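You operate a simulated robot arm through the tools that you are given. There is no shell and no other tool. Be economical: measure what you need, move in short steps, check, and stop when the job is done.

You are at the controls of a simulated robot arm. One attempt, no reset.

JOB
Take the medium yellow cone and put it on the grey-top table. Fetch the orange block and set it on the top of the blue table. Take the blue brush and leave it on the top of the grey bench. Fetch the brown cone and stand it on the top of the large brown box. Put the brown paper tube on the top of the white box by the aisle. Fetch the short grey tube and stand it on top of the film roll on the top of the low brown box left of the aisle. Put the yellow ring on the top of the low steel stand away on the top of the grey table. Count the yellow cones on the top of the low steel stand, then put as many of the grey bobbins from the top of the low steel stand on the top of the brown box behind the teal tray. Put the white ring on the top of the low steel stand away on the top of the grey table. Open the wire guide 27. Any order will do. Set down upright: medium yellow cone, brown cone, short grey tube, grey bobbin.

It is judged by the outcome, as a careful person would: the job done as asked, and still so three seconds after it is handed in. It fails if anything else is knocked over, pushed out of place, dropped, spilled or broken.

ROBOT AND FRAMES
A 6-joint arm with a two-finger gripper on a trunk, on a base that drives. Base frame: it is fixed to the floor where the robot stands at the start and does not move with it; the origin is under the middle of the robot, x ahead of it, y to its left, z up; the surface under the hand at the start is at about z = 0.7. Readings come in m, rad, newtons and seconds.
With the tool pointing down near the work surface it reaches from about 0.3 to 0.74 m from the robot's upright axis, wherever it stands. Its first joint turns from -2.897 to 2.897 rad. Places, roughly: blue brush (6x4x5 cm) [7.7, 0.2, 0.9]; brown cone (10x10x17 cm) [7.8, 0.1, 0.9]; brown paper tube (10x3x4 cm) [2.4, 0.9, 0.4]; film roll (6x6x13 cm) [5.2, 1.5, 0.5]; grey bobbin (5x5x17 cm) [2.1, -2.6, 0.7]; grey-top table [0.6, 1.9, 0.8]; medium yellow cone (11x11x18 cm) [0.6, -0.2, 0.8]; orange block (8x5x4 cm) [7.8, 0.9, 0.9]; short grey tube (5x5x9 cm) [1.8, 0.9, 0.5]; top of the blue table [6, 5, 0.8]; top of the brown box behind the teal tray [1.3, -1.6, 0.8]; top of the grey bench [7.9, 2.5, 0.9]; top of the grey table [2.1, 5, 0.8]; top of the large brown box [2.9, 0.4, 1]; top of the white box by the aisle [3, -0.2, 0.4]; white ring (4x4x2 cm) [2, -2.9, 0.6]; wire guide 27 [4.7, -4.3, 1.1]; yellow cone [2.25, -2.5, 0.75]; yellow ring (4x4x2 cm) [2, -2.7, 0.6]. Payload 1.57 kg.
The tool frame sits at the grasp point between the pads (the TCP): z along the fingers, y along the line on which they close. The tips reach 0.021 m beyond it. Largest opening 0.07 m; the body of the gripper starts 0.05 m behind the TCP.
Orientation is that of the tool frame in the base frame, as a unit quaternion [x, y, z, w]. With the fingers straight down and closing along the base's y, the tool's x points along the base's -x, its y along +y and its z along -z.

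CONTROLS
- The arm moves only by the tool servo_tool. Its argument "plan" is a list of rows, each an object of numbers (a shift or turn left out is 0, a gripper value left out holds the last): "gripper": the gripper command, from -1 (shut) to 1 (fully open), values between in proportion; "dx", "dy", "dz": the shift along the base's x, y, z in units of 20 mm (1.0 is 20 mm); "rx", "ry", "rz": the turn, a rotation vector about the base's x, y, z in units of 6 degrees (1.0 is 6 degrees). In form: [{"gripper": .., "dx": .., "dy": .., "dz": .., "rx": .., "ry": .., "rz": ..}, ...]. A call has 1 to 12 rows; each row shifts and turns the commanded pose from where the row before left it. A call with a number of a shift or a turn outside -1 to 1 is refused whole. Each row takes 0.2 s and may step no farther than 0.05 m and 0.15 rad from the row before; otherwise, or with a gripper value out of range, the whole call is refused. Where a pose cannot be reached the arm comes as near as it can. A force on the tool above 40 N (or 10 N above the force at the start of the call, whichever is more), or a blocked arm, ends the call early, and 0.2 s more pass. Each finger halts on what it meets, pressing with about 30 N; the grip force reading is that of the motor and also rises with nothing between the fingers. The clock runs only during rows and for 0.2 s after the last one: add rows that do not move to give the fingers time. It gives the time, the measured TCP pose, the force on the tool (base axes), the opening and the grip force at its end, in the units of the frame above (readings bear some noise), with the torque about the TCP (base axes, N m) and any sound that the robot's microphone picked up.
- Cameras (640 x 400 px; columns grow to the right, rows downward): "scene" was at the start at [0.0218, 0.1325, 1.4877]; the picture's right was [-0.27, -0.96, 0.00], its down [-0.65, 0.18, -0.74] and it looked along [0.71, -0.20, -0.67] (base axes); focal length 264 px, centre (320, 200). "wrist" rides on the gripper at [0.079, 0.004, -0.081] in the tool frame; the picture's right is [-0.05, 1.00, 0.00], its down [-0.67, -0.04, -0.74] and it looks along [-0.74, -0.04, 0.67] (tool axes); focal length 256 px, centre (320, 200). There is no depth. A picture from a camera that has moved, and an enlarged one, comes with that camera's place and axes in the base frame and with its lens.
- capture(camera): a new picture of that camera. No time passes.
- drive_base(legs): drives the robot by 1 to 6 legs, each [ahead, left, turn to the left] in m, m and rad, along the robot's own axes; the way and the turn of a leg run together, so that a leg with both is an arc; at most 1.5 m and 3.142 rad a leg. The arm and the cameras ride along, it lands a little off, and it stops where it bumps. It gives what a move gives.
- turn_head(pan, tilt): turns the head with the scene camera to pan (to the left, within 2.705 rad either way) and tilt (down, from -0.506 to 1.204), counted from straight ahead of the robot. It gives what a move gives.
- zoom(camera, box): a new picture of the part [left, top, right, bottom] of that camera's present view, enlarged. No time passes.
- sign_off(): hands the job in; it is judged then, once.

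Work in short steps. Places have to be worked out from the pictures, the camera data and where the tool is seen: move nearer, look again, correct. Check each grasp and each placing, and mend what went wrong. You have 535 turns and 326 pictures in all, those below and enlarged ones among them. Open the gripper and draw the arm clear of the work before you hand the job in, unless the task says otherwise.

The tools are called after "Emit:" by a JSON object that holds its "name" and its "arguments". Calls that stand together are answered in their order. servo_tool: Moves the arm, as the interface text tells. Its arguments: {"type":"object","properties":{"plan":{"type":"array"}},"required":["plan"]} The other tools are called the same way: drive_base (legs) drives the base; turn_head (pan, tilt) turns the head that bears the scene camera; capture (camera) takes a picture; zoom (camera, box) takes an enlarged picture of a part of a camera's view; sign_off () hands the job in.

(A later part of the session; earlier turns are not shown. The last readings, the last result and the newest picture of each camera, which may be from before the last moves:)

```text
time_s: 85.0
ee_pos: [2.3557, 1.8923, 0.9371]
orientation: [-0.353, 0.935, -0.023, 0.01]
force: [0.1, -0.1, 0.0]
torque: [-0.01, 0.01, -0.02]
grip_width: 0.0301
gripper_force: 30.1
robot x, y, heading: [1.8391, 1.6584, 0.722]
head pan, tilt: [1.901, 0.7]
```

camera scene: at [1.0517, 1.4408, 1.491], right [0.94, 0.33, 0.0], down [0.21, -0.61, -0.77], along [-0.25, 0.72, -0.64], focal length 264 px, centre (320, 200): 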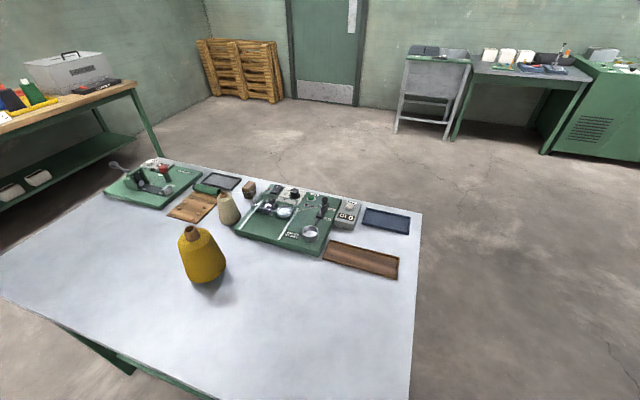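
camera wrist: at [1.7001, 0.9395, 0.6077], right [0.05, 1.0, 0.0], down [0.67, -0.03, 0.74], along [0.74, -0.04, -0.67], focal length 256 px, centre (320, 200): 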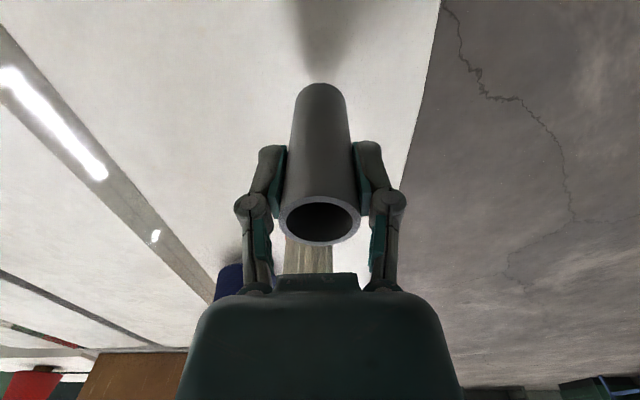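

Through the gap. I straighten, shift left and drive up to look at the low brown box.

Emit:
{"name": "drive_base", "arguments": {"legs": [[0, 0, -0.722], [1.25, 0.22, 0], [1.25, 0.22, 0]]}}

Emit:
{"name": "turn_head", "arguments": {"pan": -0.3, "tilt": 0.6}}

Emit:
{"name": "capture", "arguments": {"camera": "scene"}}

```text
time_s: 99.4
ee_pos: [4.8936, 1.9617, 0.9388]
orientation: [-0.01, 1.0, -0.025, 0.002]
force: [-0.1, 0.2, -0.5]
torque: [0.02, -0.01, -0.02]
grip_width: 0.0302
gripper_force: 30.4
robot x, y, heading: [4.349, 2.1228, 0.019]
head pan, tilt: [1.901, 0.7]
```

```text
time_s: 101.5
ee_pos: [4.894, 1.9629, 0.9385]
orientation: [-0.01, 1.0, -0.024, 0.003]
force: [0.6, -0.2, -0.6]
torque: [0.0, -0.03, 0.04]
grip_width: 0.0306
gripper_force: 29.8
robot x, y, heading: [4.3439, 2.1194, 0.02]
head pan, tilt: [-0.3, 0.6]
```

```text
288 pictures are left
camera scene: at [4.3698, 2.2497, 1.4992], right [-0.28, -0.96, 0.0], down [-0.54, 0.16, -0.82], along [0.79, -0.23, -0.57], focal length 264 px, centre (320, 200)
```

scene: 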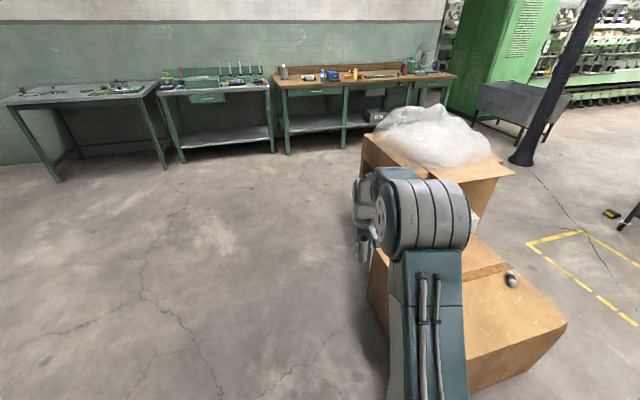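

The arm hides the film roll. I turn right here, then slide sideways along the box so it comes in front of me.

Emit:
{"name": "drive_base", "arguments": {"legs": [[0, 0, -1.59], [0, 0.75, 0]]}}

Emit:
{"name": "turn_head", "arguments": {"pan": 0.3, "tilt": 0.8}}

Emit:
{"name": "capture", "arguments": {"camera": "scene"}}

```text
time_s: 109.3
ee_pos: [4.9335, 1.5858, 0.9388]
orientation: [0.7, 0.714, -0.018, -0.014]
force: [-0.2, -0.1, -1.3]
torque: [0.03, -0.01, 0.0]
grip_width: 0.0303
gripper_force: 29.9
robot x, y, heading: [5.0962, 2.1316, -1.553]
head pan, tilt: [-0.3, 0.6]
```

```text
time_s: 110.3
ee_pos: [4.9349, 1.587, 0.9394]
orientation: [0.7, 0.713, -0.019, -0.016]
force: [-0.8, -0.6, -0.4]
torque: [0.01, 0.0, -0.05]
grip_width: 0.0305
gripper_force: 30.3
robot x, y, heading: [5.0956, 2.1364, -1.548]
head pan, tilt: [0.3, 0.799]
```

```text
287 pictures are left
camera scene: at [5.2722, 2.1185, 1.4823], right [-0.95, -0.31, 0.0], down [-0.22, 0.68, -0.7], along [0.22, -0.66, -0.72], focal length 264 px, centre (320, 200)
```

scene: 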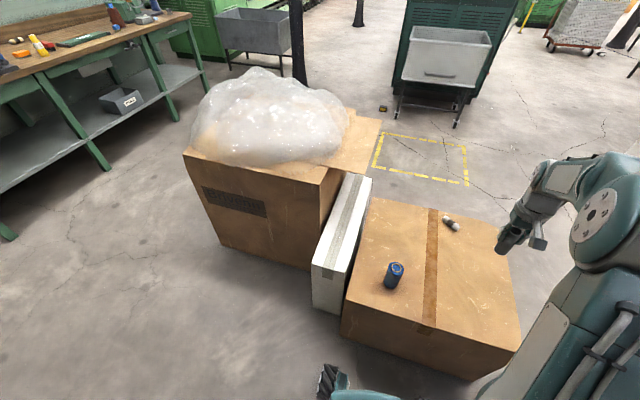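

Film roll is at about (5.155, 1.52), top near z≈0.54. I straighten the slight tilt and carry the tube over it.

Emit:
{"name": "servo_tool", "arguments": {"plan": [{"dx": 1, "dy": -0.3, "ry": -0.47, "rx": 0.05}, {"dx": 1, "dy": -0.3}, {"dx": 1, "dy": -0.3}, {"dx": 1, "dy": -0.3}, {"dx": 1, "dy": -0.3}, {"dx": 1, "dy": -0.3}, {"dx": 1, "dy": -0.3}, {"dx": 1, "dy": -0.3}, {"dx": 1, "dy": -0.3}, {"dx": 1, "dy": -0.3}, {"dx": 1, "dy": -0.3}, {}]}}

Emit:
{"name": "servo_tool", "arguments": {"plan": [{"dz": -1}, {"dz": -1}, {"dz": -1}, {"dz": -1}, {"dz": -1}, {"dz": -1}, {"dz": -1}, {"dz": -1}, {}]}}

Emit:
{"name": "capture", "arguments": {"camera": "wrist"}}

Emit:
{"name": "capture", "arguments": {"camera": "scene"}}

```text
time_s: 112.9
ee_pos: [5.156, 1.5215, 0.9392]
orientation: [0.701, 0.713, 0.0, 0.0]
force: [0.1, -0.5, -0.9]
torque: [-0.02, -0.02, 0.02]
grip_width: 0.0301
gripper_force: 30.1
robot x, y, heading: [5.0937, 2.133, -1.555]
head pan, tilt: [0.3, 0.799]
```

```text
time_s: 114.9
ee_pos: [5.1546, 1.5211, 0.781]
orientation: [0.701, 0.713, 0.0, 0.001]
force: [-0.6, -0.3, -0.2]
torque: [-0.03, -0.02, -0.04]
grip_width: 0.0301
gripper_force: 29.4
robot x, y, heading: [5.0959, 2.1334, -1.553]
head pan, tilt: [0.3, 0.799]
```

```text
286 pictures are left
camera wrist: at [5.1587, 1.6014, 0.861], right [1.0, -0.04, 0.0], down [-0.02, -0.67, 0.75], along [-0.03, -0.75, -0.67], focal length 256 px, centre (320, 200)
```

wrist: 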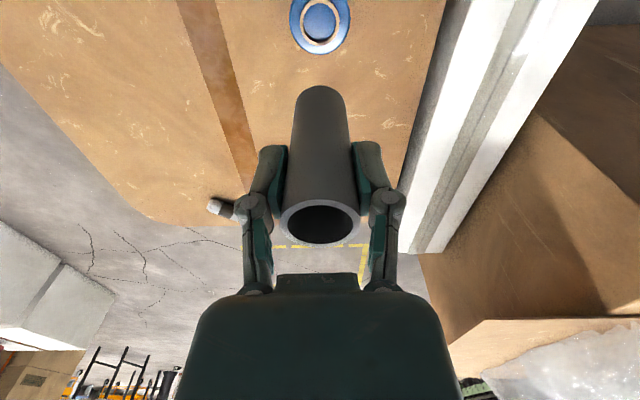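

```text
285 pictures are left
camera scene: at [5.2732, 2.1181, 1.4822], right [-0.95, -0.31, 0.0], down [-0.23, 0.68, -0.7], along [0.22, -0.66, -0.72], focal length 264 px, centre (320, 200)
```

scene: 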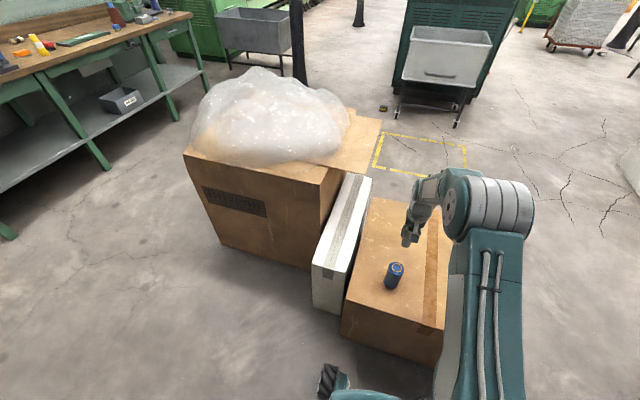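

The film roll's top is at about (5.155, 1.528, 0.555). I lower to just above contact and check alignment.

Emit:
{"name": "servo_tool", "arguments": {"plan": [{"dy": 0.35, "dz": -1}, {"dz": -1}, {"dz": -1}, {"dz": -1}, {"dz": -1}, {"dz": -1}, {}]}}

Emit:
{"name": "capture", "arguments": {"camera": "wrist"}}

Emit:
{"name": "zoom", "arguments": {"camera": "scene", "box": [330, 200, 490, 300]}}

```text
time_s: 116.5
ee_pos: [5.1556, 1.5282, 0.6601]
orientation: [0.701, 0.713, 0.0, 0.001]
force: [-0.4, 0.2, -0.7]
torque: [0.01, 0.01, -0.04]
grip_width: 0.0303
gripper_force: 30.1
robot x, y, heading: [5.0912, 2.1347, -1.548]
head pan, tilt: [0.3, 0.799]
```

```text
284 pictures are left
camera wrist: at [5.159, 1.6084, 0.7405], right [1.0, -0.03, 0.0], down [-0.02, -0.67, 0.75], along [-0.03, -0.75, -0.67], focal length 256 px, centre (320, 200)
```

wrist: 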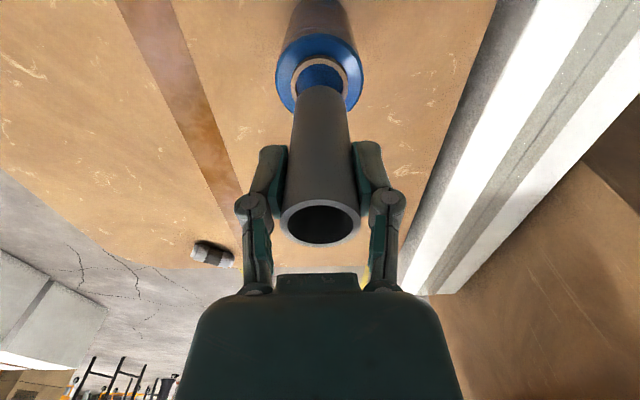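

```text
4.00 times, centred on (410, 250) of scene
camera zoom: at [5.2732, 2.118, 1.4822], right [-0.95, -0.31, 0.0], down [-0.23, 0.68, -0.7], along [0.22, -0.66, -0.72], focal length 1055 px, centre (-40, 0)
```

zoom: 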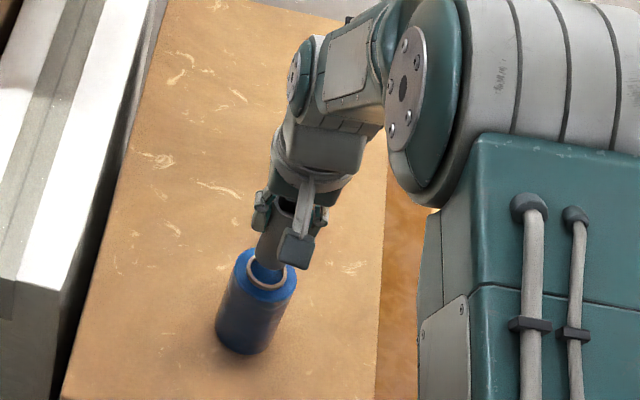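

Alignment is within ~5 mm. I make a slight y correction and lower in fine steps until contact.

Emit:
{"name": "servo_tool", "arguments": {"plan": [{"dy": 0.2, "dz": -0.5}, {"dz": -0.4}, {"dz": -0.2}, {"dz": -0.15}, {"dz": -0.15}, {"dz": -0.1}, {}]}}

Emit:
{"name": "zoom", "arguments": {"camera": "scene", "box": [350, 220, 450, 282]}}

Emit:
{"name": "capture", "arguments": {"camera": "wrist"}}

```text
time_s: 118.1
ee_pos: [5.1561, 1.5315, 0.6296]
orientation: [0.701, 0.713, -0.001, 0.001]
force: [-0.2, -2.6, 24.7]
torque: [-0.23, 0.05, -0.01]
grip_width: 0.0304
gripper_force: 30.1
robot x, y, heading: [5.0938, 2.134, -1.549]
head pan, tilt: [0.3, 0.799]
```

```text
6.40 times, centred on (400, 251) of scene
camera zoom: at [5.2728, 2.1199, 1.4824], right [-0.95, -0.31, 0.0], down [-0.23, 0.68, -0.7], along [0.22, -0.66, -0.72], focal length 1688 px, centre (-192, -126)
```

zoom: 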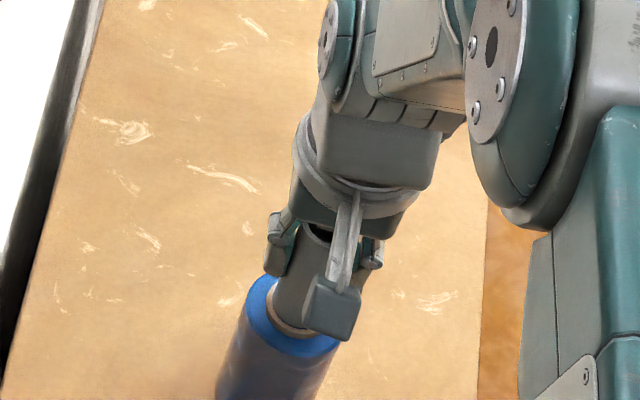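

```text
281 pictures are left
camera wrist: at [5.1588, 1.6122, 0.7115], right [1.0, -0.04, 0.0], down [-0.02, -0.66, 0.75], along [-0.03, -0.75, -0.66], focal length 256 px, centre (320, 200)
```

wrist: 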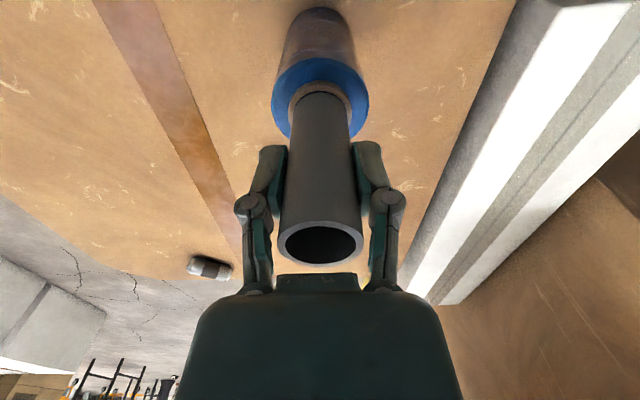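

It has made contact (about 25 N) on top of the roll's core. I relieve a bit and open.

Emit:
{"name": "servo_tool", "arguments": {"plan": [{"dz": 0.15}, {}, {"gripper": -0.2}, {"gripper": 0.3}, {"gripper": 1}, {}]}}

Emit:
{"name": "capture", "arguments": {"camera": "wrist"}}

Emit:
{"name": "servo_tool", "arguments": {"plan": [{"dz": 0.5}, {"dz": 1}, {"dz": 1}, {"dz": 1}, {"dz": 1}, {"dz": 1}, {"dz": 1}, {"dz": 1}, {"dz": 1}]}}

Emit:
{"name": "zoom", "arguments": {"camera": "scene", "box": [330, 200, 490, 300]}}

```text
time_s: 119.5
ee_pos: [5.1548, 1.533, 0.6322]
orientation: [0.701, 0.713, 0.001, 0.0]
force: [-0.5, 0.6, -0.5]
torque: [0.02, 0.01, 0.0]
grip_width: 0.0701
gripper_force: 0.1
robot x, y, heading: [5.0928, 2.1342, -1.552]
head pan, tilt: [0.3, 0.799]
```

```text
280 pictures are left
camera wrist: at [5.1591, 1.6124, 0.7139], right [1.0, -0.04, 0.0], down [-0.02, -0.67, 0.75], along [-0.03, -0.74, -0.67], focal length 256 px, centre (320, 200)
```

wrist: 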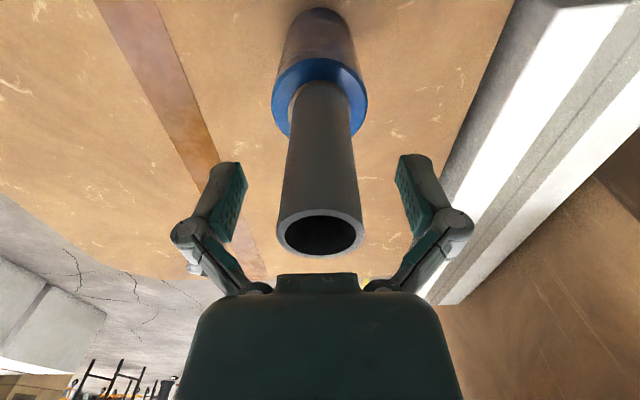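

```text
time_s: 121.5
ee_pos: [5.1554, 1.5331, 0.8021]
orientation: [0.701, 0.713, 0.0, 0.0]
force: [-0.6, 0.3, -0.7]
torque: [0.03, 0.02, -0.01]
grip_width: 0.0699
gripper_force: 0.1
robot x, y, heading: [5.0966, 2.136, -1.552]
head pan, tilt: [0.3, 0.799]
```

```text
4.00 times, centred on (410, 250) of scene
camera zoom: at [5.2732, 2.1182, 1.4822], right [-0.95, -0.31, 0.0], down [-0.23, 0.68, -0.7], along [0.22, -0.66, -0.72], focal length 1055 px, centre (-40, 0)
```

zoom: 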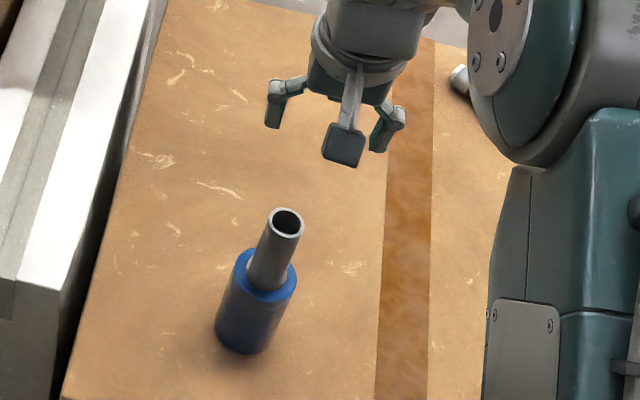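

The grey tube stands on the film roll. I raise the arm, back away, turn to +x and head for the wooden bench.

Emit:
{"name": "servo_tool", "arguments": {"plan": [{"dz": 1}, {"dz": 1}, {"dz": 1}, {"dz": 1}, {"dz": 1}, {"dz": 1}, {"dz": 1}, {"dz": 1}, {"dz": 1}, {"dz": 1}, {"dz": 1}, {"dz": 1}]}}

Emit:
{"name": "drive_base", "arguments": {"legs": [[-0.4, 0, 0], [0, 0, 1.55], [1.2, 0, 0]]}}

Emit:
{"name": "turn_head", "arguments": {"pan": -0.5, "tilt": 0.4}}

Emit:
{"name": "capture", "arguments": {"camera": "scene"}}

```text
time_s: 124.1
ee_pos: [5.1553, 1.53, 1.0438]
orientation: [0.701, 0.713, 0.001, 0.0]
force: [0.3, -0.2, -0.4]
torque: [-0.01, -0.03, 0.02]
grip_width: 0.0698
gripper_force: 0.2
robot x, y, heading: [5.096, 2.1301, -1.552]
head pan, tilt: [0.3, 0.799]
```

```text
time_s: 136.1
ee_pos: [6.8981, 2.5785, 1.0432]
orientation: [0.002, 1.0, -0.001, 0.0]
force: [-1.1, -0.3, 0.4]
torque: [0.04, -0.01, 0.01]
grip_width: 0.0699
gripper_force: 0.1
robot x, y, heading: [6.2983, 2.5331, -0.01]
head pan, tilt: [0.3, 0.799]
```

```text
time_s: 137.3
ee_pos: [6.8988, 2.5772, 1.0427]
orientation: [0.003, 1.0, 0.0, 0.001]
force: [-0.3, -0.3, -0.5]
torque: [0.05, 0.01, 0.01]
grip_width: 0.07
gripper_force: 0.1
robot x, y, heading: [6.2947, 2.5322, -0.005]
head pan, tilt: [-0.499, 0.4]
```

```text
278 pictures are left
camera scene: at [6.3174, 2.6421, 1.5173], right [-0.48, -0.88, 0.0], down [-0.34, 0.19, -0.92], along [0.81, -0.44, -0.39], focal length 264 px, centre (320, 200)
```

scene: 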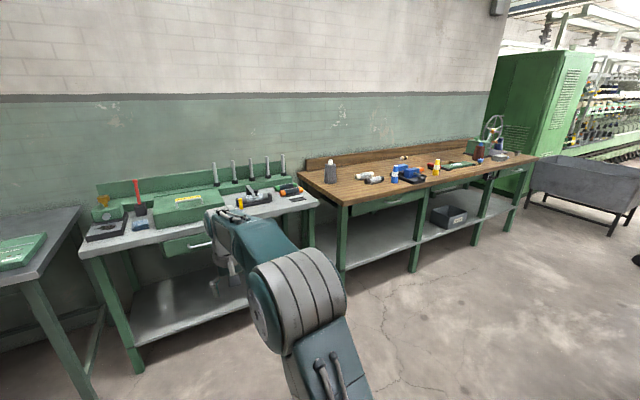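

I zoom on the wooden bench and the grey bench.

Emit:
{"name": "zoom", "arguments": {"camera": "scene", "box": [300, 100, 540, 250]}}

Emit:
{"name": "zoom", "arguments": {"camera": "scene", "box": [80, 130, 320, 280]}}

```text
2.67 times, centred on (420, 175) of scene
camera zoom: at [6.3174, 2.6421, 1.5173], right [-0.48, -0.88, 0.0], down [-0.34, 0.19, -0.92], along [0.81, -0.44, -0.39], focal length 703 px, centre (53, 267)
```

zoom: 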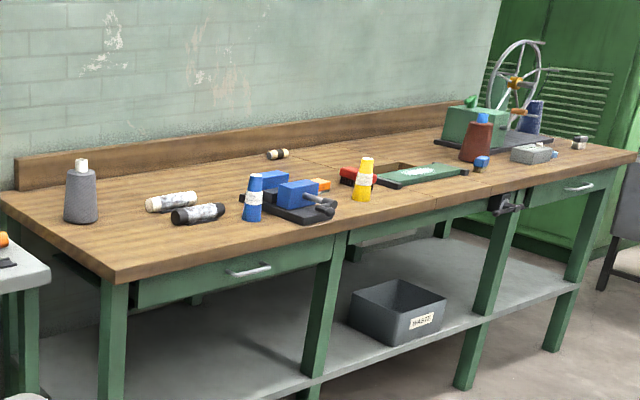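

```text
2.67 times, centred on (200, 205) of scene
camera zoom: at [6.3174, 2.6421, 1.5173], right [-0.48, -0.88, 0.0], down [-0.34, 0.19, -0.92], along [0.81, -0.44, -0.39], focal length 703 px, centre (640, 187)
```

zoom: 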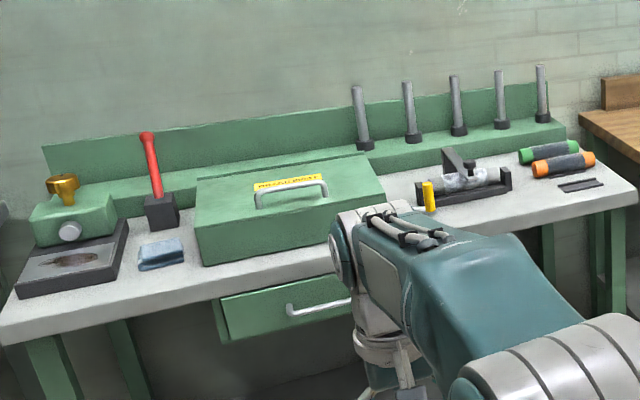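

Orange block ≈ (7.85, 0.82), blue brush ≈ (7.74, 0.15), brown cone just behind the brush. I raise the arm a bit and drive to the brush.

Emit:
{"name": "servo_tool", "arguments": {"plan": [{"dz": 1}, {"dz": 1}, {"dz": 1}, {"dz": 1}, {"dz": 1}, {"dz": 1}, {"dz": 1}]}}

Emit:
{"name": "drive_base", "arguments": {"legs": [[0.4, -1.1, 0], [0.3, -1.1, 0]]}}

Emit:
{"name": "turn_head", "arguments": {"pan": 0.3, "tilt": 0.7}}

Emit:
{"name": "capture", "arguments": {"camera": "scene"}}

Emit:
{"name": "capture", "arguments": {"camera": "wrist"}}

```text
time_s: 138.9
ee_pos: [6.8975, 2.578, 1.1831]
orientation: [0.003, 1.0, 0.0, 0.001]
force: [-0.5, -0.3, -0.8]
torque: [0.02, 0.05, -0.03]
grip_width: 0.0701
gripper_force: 0.0
robot x, y, heading: [6.2923, 2.5312, -0.006]
head pan, tilt: [-0.499, 0.4]
```

```text
time_s: 150.2
ee_pos: [7.5414, 0.3563, 1.1838]
orientation: [0.009, 1.0, 0.0, 0.002]
force: [-0.5, -0.2, -0.1]
torque: [-0.01, -0.03, 0.04]
grip_width: 0.07
gripper_force: 0.0
robot x, y, heading: [6.9412, 0.3165, -0.015]
head pan, tilt: [-0.499, 0.4]
```

```text
time_s: 151.4
ee_pos: [7.5407, 0.3556, 1.1843]
orientation: [0.01, 1.0, 0.0, 0.0]
force: [0.6, 0.1, -0.4]
torque: [0.0, -0.01, -0.04]
grip_width: 0.07
gripper_force: 0.0
robot x, y, heading: [6.9412, 0.3179, -0.02]
head pan, tilt: [0.3, 0.7]
```

```text
275 pictures are left
camera scene: at [6.9644, 0.4971, 1.4904], right [0.28, -0.96, 0.0], down [-0.62, -0.18, -0.76], along [0.73, 0.21, -0.65], focal length 264 px, centre (320, 200)
```

scene: 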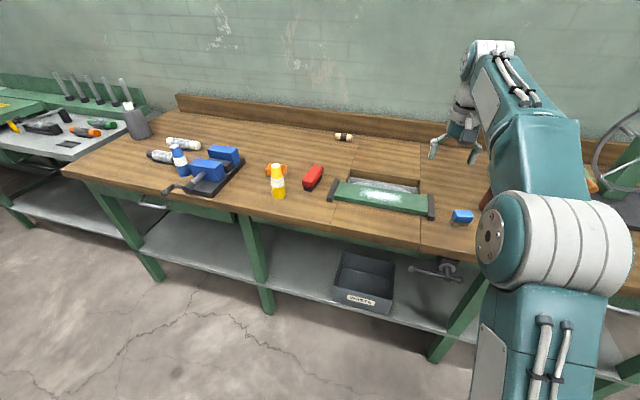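

```text
274 pictures are left
camera wrist: at [7.4623, 0.3611, 1.2653], right [0.07, 1.0, 0.0], down [0.66, -0.05, 0.75], along [0.74, -0.05, -0.67], focal length 256 px, centre (320, 200)
```

wrist: 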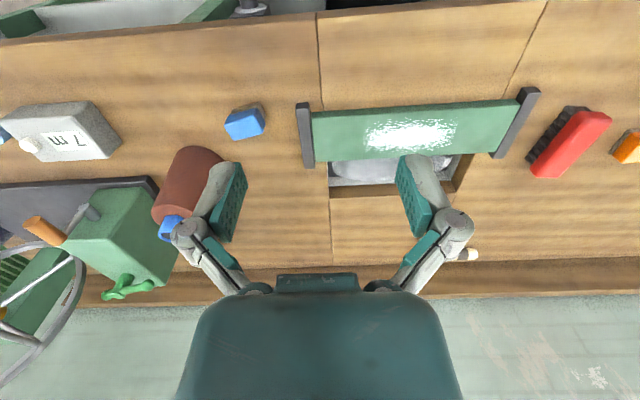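

Blue brush (block with bristles) is near (7.685, 0.222). I zoom to see its orientation.

Emit:
{"name": "zoom", "arguments": {"camera": "wrist", "box": [165, 70, 325, 170]}}

Emit:
{"name": "zoom", "arguments": {"camera": "scene", "box": [420, 180, 500, 230]}}

```text
4.00 times, centred on (245, 120) of wrist
camera zoom: at [7.4623, 0.3611, 1.2653], right [0.07, 1.0, 0.0], down [0.66, -0.05, 0.75], along [0.74, -0.05, -0.67], focal length 1024 px, centre (620, 520)
```

zoom: 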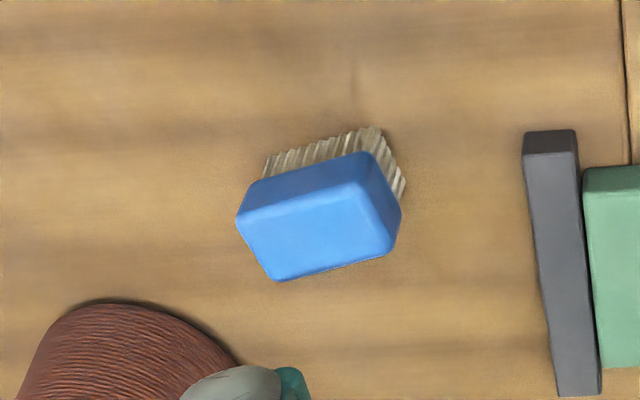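

```text
8.00 times, centred on (460, 205) of scene
camera zoom: at [6.9644, 0.4971, 1.4904], right [0.28, -0.96, 0.0], down [-0.62, -0.18, -0.76], along [0.73, 0.21, -0.65], focal length 2109 px, centre (-800, 160)
```

zoom: 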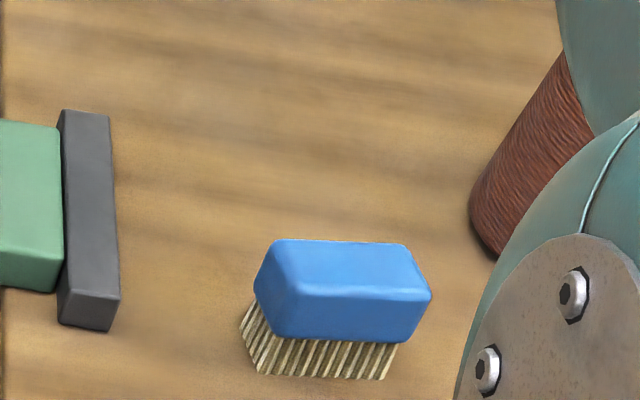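

The brush's long side runs roughly along y, so I must close along x. I drive 0.2 m closer and rotate the hand about 77°.

Emit:
{"name": "drive_base", "arguments": {"legs": [[0.2, 0, 0.02]]}}

Emit:
{"name": "servo_tool", "arguments": {"plan": [{"rz": -1, "dx": -0.3, "dy": -0.6}, {"rz": -1, "dx": -0.3, "dy": -0.6}, {"rz": -1, "dx": -0.3, "dy": -0.6}, {"rz": -1, "dx": -0.3, "dy": -0.6}, {"rz": -1, "dx": -0.3, "dy": -0.6}, {"rz": -1, "dx": -0.3, "dy": -0.6}, {"rz": -1, "dx": -0.3, "dy": -0.6}, {"rz": -1, "dx": -0.3, "dy": -0.6}, {"rz": -1, "dx": -0.3, "dy": -0.6}, {"rz": -1, "dy": -0.6}, {"rz": -1, "dy": -0.6}, {"rz": -1}]}}

Emit:
{"name": "servo_tool", "arguments": {"plan": [{"rz": -0.95, "dz": -1}, {"dz": -1}, {"dz": -1}, {"dz": -1}, {"dz": -1}, {}]}}

Emit:
{"name": "capture", "arguments": {"camera": "wrist"}}

```text
time_s: 153.0
ee_pos: [7.7443, 0.3647, 1.1838]
orientation: [-0.001, 1.0, 0.0, 0.001]
force: [0.5, -0.5, -1.0]
torque: [0.01, -0.01, 0.0]
grip_width: 0.0699
gripper_force: 0.1
robot x, y, heading: [7.141, 0.3123, 0.004]
head pan, tilt: [0.3, 0.7]
```

```text
time_s: 155.6
ee_pos: [7.6881, 0.2336, 1.1841]
orientation: [0.588, 0.809, 0.0, 0.001]
force: [0.7, -0.1, 0.4]
torque: [-0.03, 0.03, 0.0]
grip_width: 0.07
gripper_force: 0.0
robot x, y, heading: [7.1366, 0.3138, 0.003]
head pan, tilt: [0.3, 0.7]
```

```text
time_s: 157.0
ee_pos: [7.6895, 0.2316, 1.0857]
orientation: [0.627, 0.779, -0.001, 0.001]
force: [0.9, 0.3, -0.5]
torque: [0.03, 0.03, 0.03]
grip_width: 0.07
gripper_force: 0.1
robot x, y, heading: [7.1393, 0.3122, 0.001]
head pan, tilt: [0.3, 0.7]
```

```text
271 pictures are left
camera wrist: at [7.6766, 0.3101, 1.167], right [0.99, 0.16, 0.0], down [0.11, -0.66, 0.75], along [0.12, -0.74, -0.66], focal length 256 px, centre (320, 200)
```

wrist: 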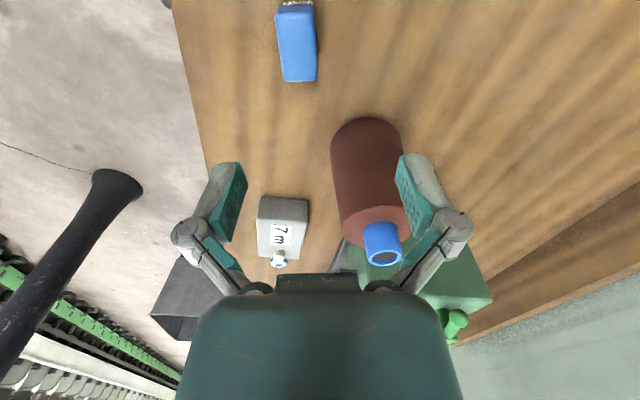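

Brush top is near (7.67–7.685, 0.223). I shift slightly and descend to look again.

Emit:
{"name": "servo_tool", "arguments": {"plan": [{"dx": -0.5, "dy": -0.4, "dz": -1}, {"dz": -1}, {"dz": -1}, {"dz": -1}, {"dz": -1}, {"dz": -1}, {"dz": -1}, {}]}}

Emit:
{"name": "capture", "arguments": {"camera": "wrist"}}

Emit:
{"name": "zoom", "arguments": {"camera": "scene", "box": [320, 150, 480, 250]}}

```text
time_s: 158.8
ee_pos: [7.6779, 0.2248, 0.945]
orientation: [0.627, 0.779, -0.001, 0.001]
force: [0.1, 0.4, -0.4]
torque: [-0.01, -0.01, 0.01]
grip_width: 0.07
gripper_force: 0.0
robot x, y, heading: [7.1411, 0.3109, 0.002]
head pan, tilt: [0.3, 0.7]
```

```text
270 pictures are left
camera wrist: at [7.6662, 0.3046, 1.0257], right [0.99, 0.16, 0.0], down [0.11, -0.66, 0.75], along [0.12, -0.74, -0.66], focal length 256 px, centre (320, 200)
```

wrist: 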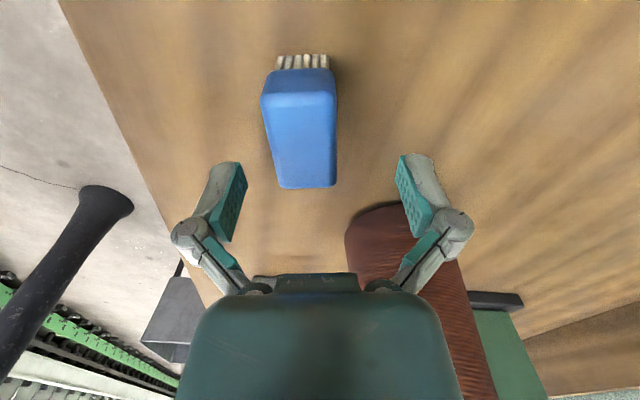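

```text
4.00 times, centred on (400, 200) of scene
camera zoom: at [7.1633, 0.4948, 1.4905], right [0.3, -0.95, 0.0], down [-0.62, -0.19, -0.76], along [0.73, 0.23, -0.65], focal length 1055 px, centre (0, 200)
```

zoom: 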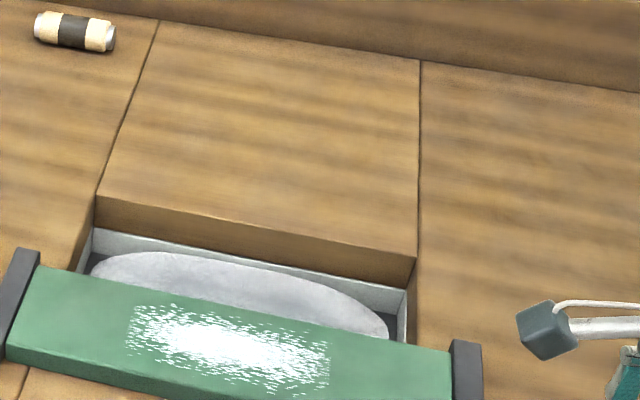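

By its scale the brush top is at z≈0.905 and centre (7.671, 0.211). I adjust and descend to grip it.

Emit:
{"name": "servo_tool", "arguments": {"plan": [{"dx": -0.3, "dy": -0.7}, {"dz": -0.8}, {"dz": -0.8}, {"dz": -0.8}, {}]}}

Emit:
{"name": "capture", "arguments": {"camera": "wrist"}}

```text
time_s: 160.0
ee_pos: [7.6726, 0.2109, 0.8965]
orientation: [0.627, 0.779, -0.001, 0.002]
force: [-0.5, -0.2, 0.1]
torque: [0.0, 0.03, -0.01]
grip_width: 0.07
gripper_force: 0.0
robot x, y, heading: [7.1393, 0.3142, 0.006]
head pan, tilt: [0.3, 0.7]
```

```text
268 pictures are left
camera wrist: at [7.6598, 0.2901, 0.9776], right [0.99, 0.16, 0.0], down [0.11, -0.66, 0.75], along [0.12, -0.74, -0.66], focal length 256 px, centre (320, 200)
```

wrist: 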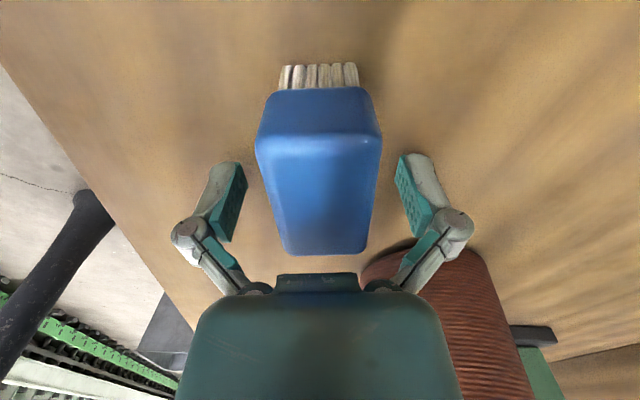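

The brush is nicely centred between the fingers. I close and lift.

Emit:
{"name": "servo_tool", "arguments": {"plan": [{"gripper": -1}, {}, {}, {}, {"dz": 0.5}, {"dz": 1}, {"dz": 1}, {}]}}

Emit:
{"name": "capture", "arguments": {"camera": "wrist"}}

```text
time_s: 160.7
ee_pos: [7.6713, 0.211, 0.9006]
orientation: [0.627, 0.779, 0.0, 0.003]
force: [-7.2, -0.4, 13.8]
torque: [0.07, 0.35, 0.05]
grip_width: 0.0298
gripper_force: 30.7
robot x, y, heading: [7.1398, 0.3147, 0.001]
head pan, tilt: [0.3, 0.7]
stopped in row 3: the force on the tool passed its limit at 41 N (the readings are from after the stop); the commanded pose is now the measured one
```

```text
267 pictures are left
camera wrist: at [7.659, 0.2896, 0.9812], right [0.99, 0.16, 0.0], down [0.11, -0.65, 0.75], along [0.12, -0.74, -0.66], focal length 256 px, centre (320, 200)
```

wrist: 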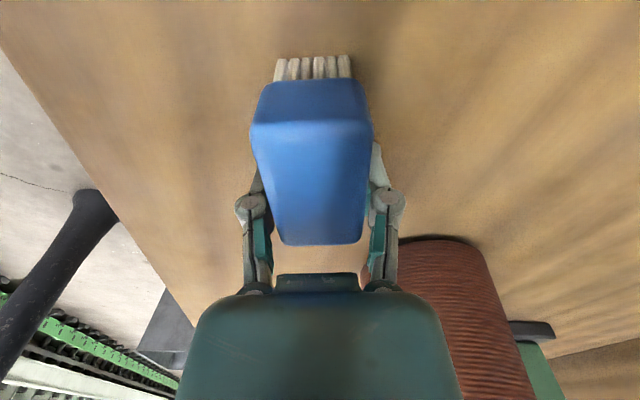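

The fingers closed on the bristles beneath the block. I open, rise 16 mm and grip the blue body instead.

Emit:
{"name": "servo_tool", "arguments": {"plan": [{"gripper": 1}, {}, {}, {"dz": 0.8}, {}]}}

Emit:
{"name": "capture", "arguments": {"camera": "wrist"}}

Emit:
{"name": "servo_tool", "arguments": {"plan": [{"gripper": -1}, {}, {}, {}]}}

Emit:
{"name": "capture", "arguments": {"camera": "wrist"}}

```text
time_s: 161.9
ee_pos: [7.6738, 0.2097, 0.9141]
orientation: [0.627, 0.779, -0.001, 0.003]
force: [-0.1, -0.2, 0.3]
torque: [0.05, 0.01, -0.01]
grip_width: 0.0704
gripper_force: 0.0
robot x, y, heading: [7.1431, 0.313, 0.001]
head pan, tilt: [0.3, 0.7]
```

```text
266 pictures are left
camera wrist: at [7.6603, 0.289, 0.9964], right [0.99, 0.16, 0.0], down [0.11, -0.66, 0.75], along [0.12, -0.74, -0.66], focal length 256 px, centre (320, 200)
```

wrist: 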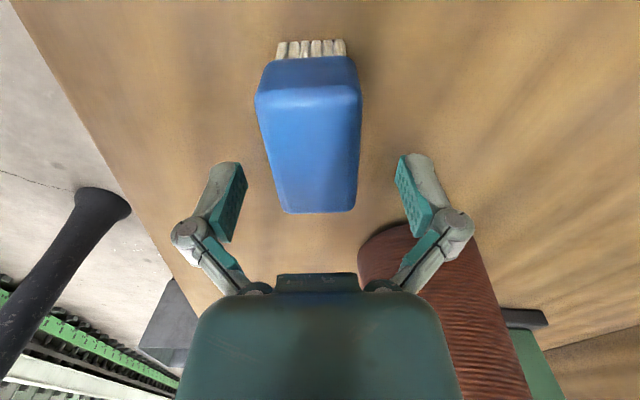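

```text
time_s: 162.9
ee_pos: [7.6735, 0.2081, 0.9164]
orientation: [0.627, 0.779, 0.001, 0.004]
force: [-0.7, -1.4, 17.9]
torque: [0.13, 0.01, 0.03]
grip_width: 0.0307
gripper_force: 30.2
robot x, y, heading: [7.1382, 0.3174, 0.003]
head pan, tilt: [0.3, 0.7]
```

```text
265 pictures are left
camera wrist: at [7.6603, 0.289, 0.9972], right [0.99, 0.16, 0.01], down [0.1, -0.65, 0.75], along [0.12, -0.74, -0.66], focal length 256 px, centre (320, 200)
```

wrist: 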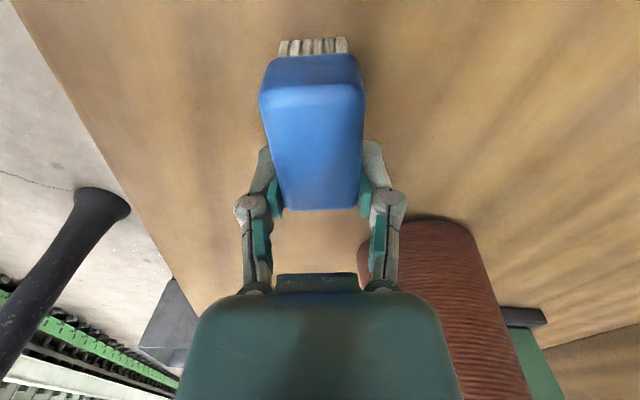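

The body is simply 3 cm wide, so it is properly held. I lift and check.

Emit:
{"name": "servo_tool", "arguments": {"plan": [{"dz": 0.5}, {"dz": 1}, {"dz": 1}, {"dz": 1}, {}]}}

Emit:
{"name": "capture", "arguments": {"camera": "wrist"}}

```text
time_s: 164.1
ee_pos: [7.6744, 0.2118, 0.9849]
orientation: [0.627, 0.779, 0.0, 0.002]
force: [0.4, 0.0, 0.4]
torque: [-0.03, 0.03, 0.01]
grip_width: 0.0307
gripper_force: 30.1
robot x, y, heading: [7.1422, 0.3115, 0.0]
head pan, tilt: [0.3, 0.7]
```

```text
264 pictures are left
camera wrist: at [7.6611, 0.2899, 1.066], right [0.99, 0.16, 0.0], down [0.11, -0.66, 0.75], along [0.12, -0.74, -0.66], focal length 256 px, centre (320, 200)
```

wrist: 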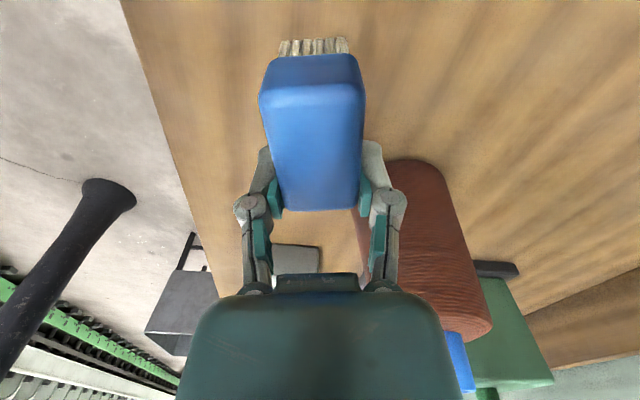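

Held firmly. I raise it and slide left along the benches to the grey bench.

Emit:
{"name": "servo_tool", "arguments": {"plan": [{"dz": 1}, {"dz": 1}, {"dz": 1}, {"dz": 1}, {"dz": 1}, {"dz": 1}, {"dz": 1}, {"dz": 1}, {"dz": 1}, {"dz": 1}, {"dz": 1}]}}

Emit:
{"name": "drive_base", "arguments": {"legs": [[-0.15, 0, 0], [0, 1.0, 0], [0, 1.0, 0]]}}

Emit:
{"name": "turn_head", "arguments": {"pan": 0.2, "tilt": 0.7}}

Emit:
{"name": "capture", "arguments": {"camera": "scene"}}

```text
time_s: 166.5
ee_pos: [7.6717, 0.2109, 1.2049]
orientation: [0.627, 0.779, 0.0, 0.004]
force: [0.0, 0.2, -1.0]
torque: [0.01, -0.02, 0.01]
grip_width: 0.0305
gripper_force: 30.4
robot x, y, heading: [7.1422, 0.3131, -0.002]
head pan, tilt: [0.3, 0.7]
```

```text
time_s: 177.5
ee_pos: [7.5154, 2.2076, 1.2037]
orientation: [0.628, 0.778, 0.0, 0.002]
force: [0.6, 0.2, -1.2]
torque: [-0.01, -0.02, -0.03]
grip_width: 0.0306
gripper_force: 29.9
robot x, y, heading: [6.9877, 2.3151, -0.004]
head pan, tilt: [0.3, 0.7]
```

```text
time_s: 178.1
ee_pos: [7.5165, 2.2085, 1.2049]
orientation: [0.629, 0.777, 0.0, 0.003]
force: [0.0, -0.2, -0.9]
torque: [0.03, 0.01, -0.03]
grip_width: 0.0308
gripper_force: 30.0
robot x, y, heading: [6.989, 2.3136, -0.007]
head pan, tilt: [0.201, 0.7]
```

```text
263 pictures are left
camera scene: at [7.0104, 2.485, 1.4906], right [0.2, -0.98, 0.0], down [-0.63, -0.13, -0.76], along [0.75, 0.15, -0.65], focal length 264 px, centre (320, 200)
```

scene: 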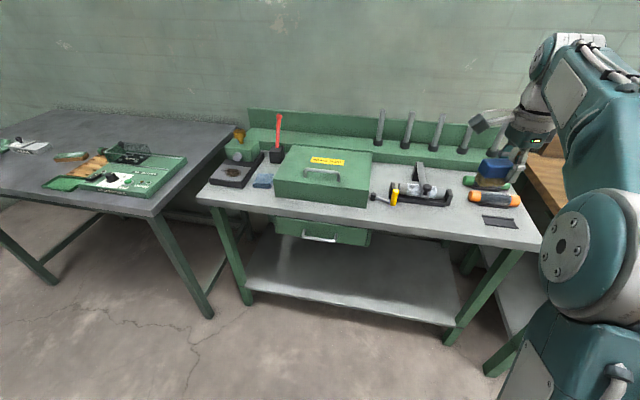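

The front strip of the bench around (7.685, 2.21) is free. I drive 0.15 m ahead and check from the wrist.

Emit:
{"name": "drive_base", "arguments": {"legs": [[0.15, 0, 0]]}}

Emit:
{"name": "servo_tool", "arguments": {"plan": [{"dx": 0.9, "dz": -1}, {"dz": -1}, {"dz": -1}, {"dz": -1}, {"dz": -1}, {}]}}

Emit:
{"name": "capture", "arguments": {"camera": "wrist"}}

Emit:
{"name": "capture", "arguments": {"camera": "scene"}}

```text
time_s: 179.5
ee_pos: [7.6665, 2.2075, 1.204]
orientation: [0.628, 0.778, -0.001, 0.003]
force: [-0.3, -0.3, -0.5]
torque: [-0.02, 0.0, 0.02]
grip_width: 0.0307
gripper_force: 29.8
robot x, y, heading: [7.1341, 2.3137, -0.002]
head pan, tilt: [0.201, 0.7]
```

```text
time_s: 180.9
ee_pos: [7.6836, 2.2091, 1.1053]
orientation: [0.628, 0.778, 0.0, 0.003]
force: [-0.7, 0.5, -0.2]
torque: [-0.02, 0.01, 0.0]
grip_width: 0.0304
gripper_force: 30.0
robot x, y, heading: [7.1359, 2.311, -0.005]
head pan, tilt: [0.201, 0.7]
```

```text
262 pictures are left
camera wrist: at [7.6714, 2.2877, 1.1866], right [0.99, 0.16, 0.0], down [0.1, -0.66, 0.75], along [0.12, -0.74, -0.66], focal length 256 px, centre (320, 200)
```

wrist: 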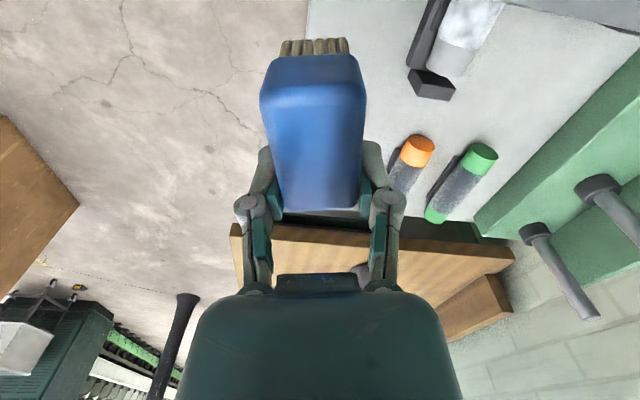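

```text
261 pictures are left
camera scene: at [7.1609, 2.4851, 1.4905], right [0.2, -0.98, 0.0], down [-0.63, -0.13, -0.76], along [0.75, 0.15, -0.65], focal length 264 px, centre (320, 200)
```

scene: 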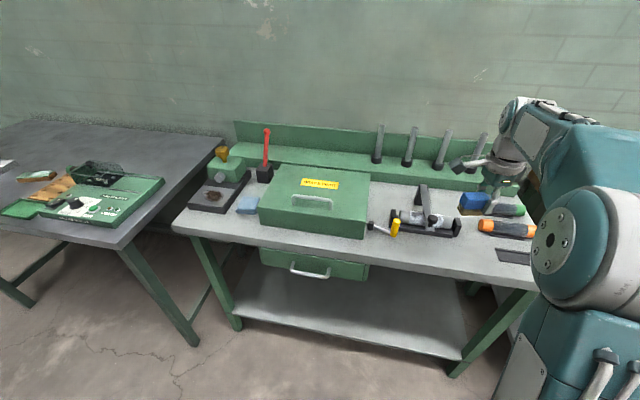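

The bench's front edge is at x≈7.67 and the stand begins at x≈7.82, so I aim for x≈7.745. Shift and lower gradually.

Emit:
{"name": "servo_tool", "arguments": {"plan": [{"dx": 1}, {"dx": 1}, {"dx": 1, "dy": 0.4, "dz": -1}, {"dz": -1}, {"dz": -1}, {"dz": -1}, {"dz": -1}, {"dz": -1}, {"dz": -1}, {}]}}

Emit:
{"name": "capture", "arguments": {"camera": "wrist"}}

Emit:
{"name": "zoom", "arguments": {"camera": "scene", "box": [360, 140, 560, 265]}}

```text
time_s: 183.1
ee_pos: [7.7423, 2.2138, 0.9635]
orientation: [0.628, 0.778, -0.001, 0.002]
force: [-3.3, -5.8, -0.6]
torque: [-0.05, 0.0, 0.14]
grip_width: 0.0307
gripper_force: 30.2
robot x, y, heading: [7.1347, 2.3136, -0.006]
head pan, tilt: [0.201, 0.7]
```

```text
260 pictures are left
camera wrist: at [7.7307, 2.2928, 1.0452], right [0.99, 0.16, 0.0], down [0.1, -0.66, 0.75], along [0.12, -0.74, -0.66], focal length 256 px, centre (320, 200)
```

wrist: 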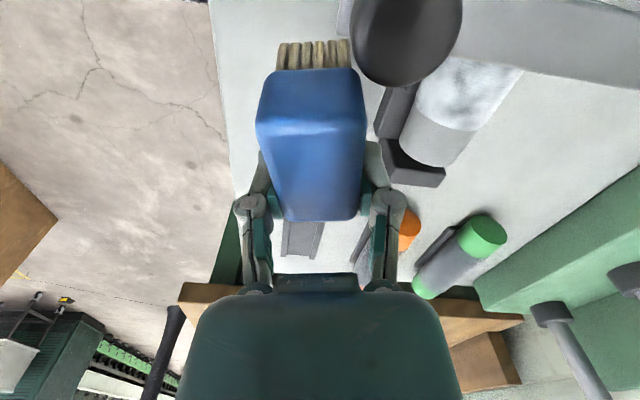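

```text
3.20 times, centred on (460, 202) of scene
camera zoom: at [7.161, 2.4836, 1.4907], right [0.2, -0.98, 0.0], down [-0.63, -0.13, -0.76], along [0.75, 0.15, -0.65], focal length 844 px, centre (-128, 192)
```

zoom: 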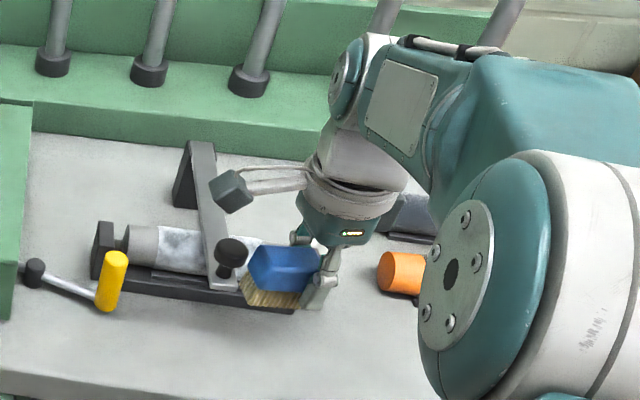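

A slight side force: the brush's end is touching the stand's black lever knob. I back off up and right at once.

Emit:
{"name": "servo_tool", "arguments": {"plan": [{"dy": -0.5, "dx": -0.25}, {"dz": 1}, {"dz": 0.5, "dy": -1}, {"dy": -0.8, "dx": -0.2}, {}]}}

Emit:
{"name": "capture", "arguments": {"camera": "wrist"}}

Emit:
{"name": "zoom", "arguments": {"camera": "scene", "box": [360, 140, 560, 265]}}

```text
time_s: 184.3
ee_pos: [7.7349, 2.1701, 0.9954]
orientation: [0.628, 0.778, -0.001, 0.003]
force: [0.8, 0.5, -0.8]
torque: [0.0, -0.01, 0.0]
grip_width: 0.0306
gripper_force: 29.6
robot x, y, heading: [7.1367, 2.3135, -0.008]
head pan, tilt: [0.201, 0.7]
```

```text
258 pictures are left
camera wrist: at [7.7222, 2.2494, 1.0764], right [0.99, 0.16, 0.0], down [0.1, -0.66, 0.75], along [0.12, -0.74, -0.66], focal length 256 px, centre (320, 200)
```

wrist: 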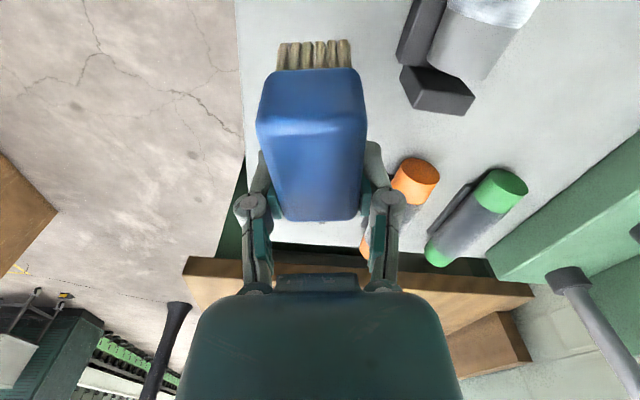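

```text
3.20 times, centred on (460, 202) of scene
camera zoom: at [7.1612, 2.4847, 1.4906], right [0.2, -0.98, 0.0], down [-0.63, -0.13, -0.76], along [0.75, 0.15, -0.65], focal length 844 px, centre (-128, 192)
```

zoom: 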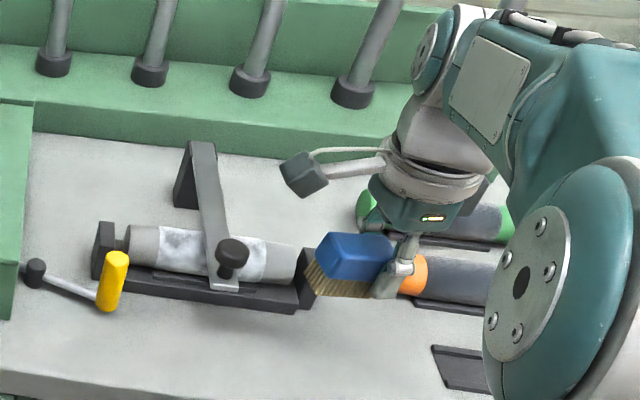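

The stand is undisturbed and the spot below at (7.735, 2.17) is clear. I lower to contact in fine steps.

Emit:
{"name": "servo_tool", "arguments": {"plan": [{"dz": -1}, {"dz": -1}, {"dz": -0.5}, {"dz": -0.5}, {"dz": -0.3}, {"dz": -0.3}, {"dz": -0.3}, {}]}}

Emit:
{"name": "zoom", "arguments": {"camera": "scene", "box": [360, 140, 560, 265]}}

```text
time_s: 186.1
ee_pos: [7.7349, 2.1697, 0.9161]
orientation: [0.629, 0.777, 0.0, 0.003]
force: [-0.9, -0.5, -0.4]
torque: [0.03, 0.02, 0.02]
grip_width: 0.0303
gripper_force: 30.2
robot x, y, heading: [7.1346, 2.3137, -0.003]
head pan, tilt: [0.201, 0.7]
```

```text
3.20 times, centred on (460, 202) of scene
camera zoom: at [7.1614, 2.4848, 1.4906], right [0.2, -0.98, 0.0], down [-0.63, -0.13, -0.76], along [0.75, 0.15, -0.65], focal length 844 px, centre (-128, 192)
```

zoom: 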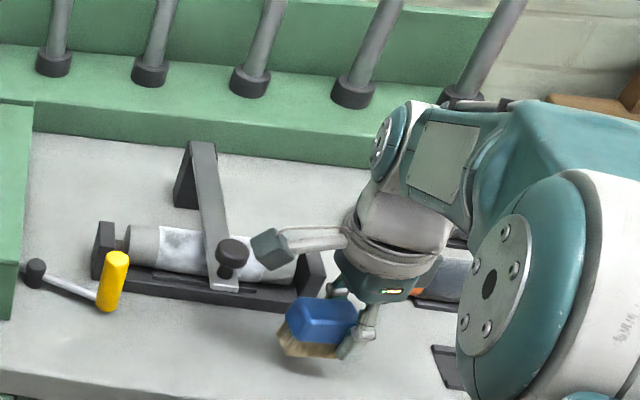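

Not yet down; the wrist camera is coming near the lever knob, so I shift 1.5 cm forward-edge-wise and 1.5 cm right, then continue to contact.

Emit:
{"name": "servo_tool", "arguments": {"plan": [{"dx": -0.7, "dy": -0.7}, {"dz": -0.3}, {"dz": -0.3}, {"dz": -0.3}, {"dz": -0.3}, {}]}}

Emit:
{"name": "zoom", "arguments": {"camera": "scene", "box": [360, 140, 560, 265]}}

```text
time_s: 187.5
ee_pos: [7.722, 2.1556, 0.8928]
orientation: [0.629, 0.778, 0.001, 0.003]
force: [-0.8, -1.2, 7.6]
torque: [-0.05, 0.11, -0.03]
grip_width: 0.0307
gripper_force: 30.3
robot x, y, heading: [7.1351, 2.3128, -0.004]
head pan, tilt: [0.201, 0.7]
```

```text
3.20 times, centred on (460, 202) of scene
camera zoom: at [7.1608, 2.4849, 1.4906], right [0.2, -0.98, 0.0], down [-0.63, -0.13, -0.76], along [0.75, 0.15, -0.65], focal length 844 px, centre (-128, 192)
```

zoom: 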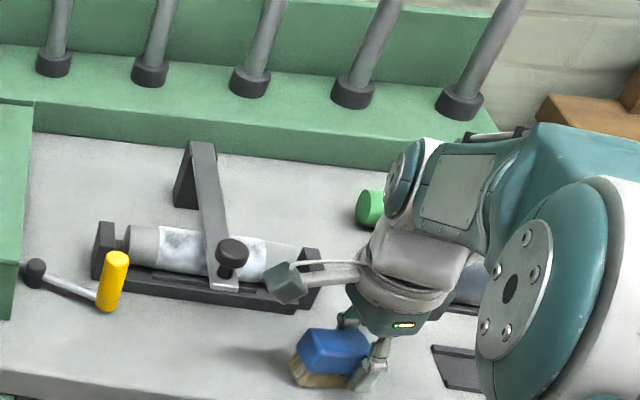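

The brush is in light contact (7.6 N). I open and rise straight up.

Emit:
{"name": "servo_tool", "arguments": {"plan": [{"gripper": 0.2}, {"gripper": 1}, {}, {}, {"dz": 0.5}, {"dz": 1}, {"dz": 1}, {"dz": 1}, {"dz": 1}, {"dz": 1}, {"dz": 1}, {"dz": 1}]}}

Emit:
{"name": "zoom", "arguments": {"camera": "scene", "box": [360, 140, 560, 265]}}

```text
time_s: 190.1
ee_pos: [7.7209, 2.1562, 1.0442]
orientation: [0.629, 0.778, -0.001, 0.003]
force: [0.2, 0.2, -0.2]
torque: [0.0, 0.02, 0.0]
grip_width: 0.0699
gripper_force: 0.1
robot x, y, heading: [7.1372, 2.3153, -0.003]
head pan, tilt: [0.201, 0.7]
```

```text
3.20 times, centred on (460, 202) of scene
camera zoom: at [7.1612, 2.4848, 1.4906], right [0.2, -0.98, 0.0], down [-0.63, -0.13, -0.76], along [0.75, 0.15, -0.65], focal length 844 px, centre (-128, 192)
```

zoom: 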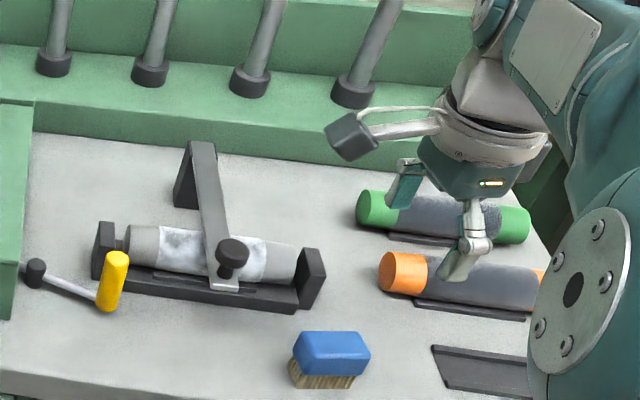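

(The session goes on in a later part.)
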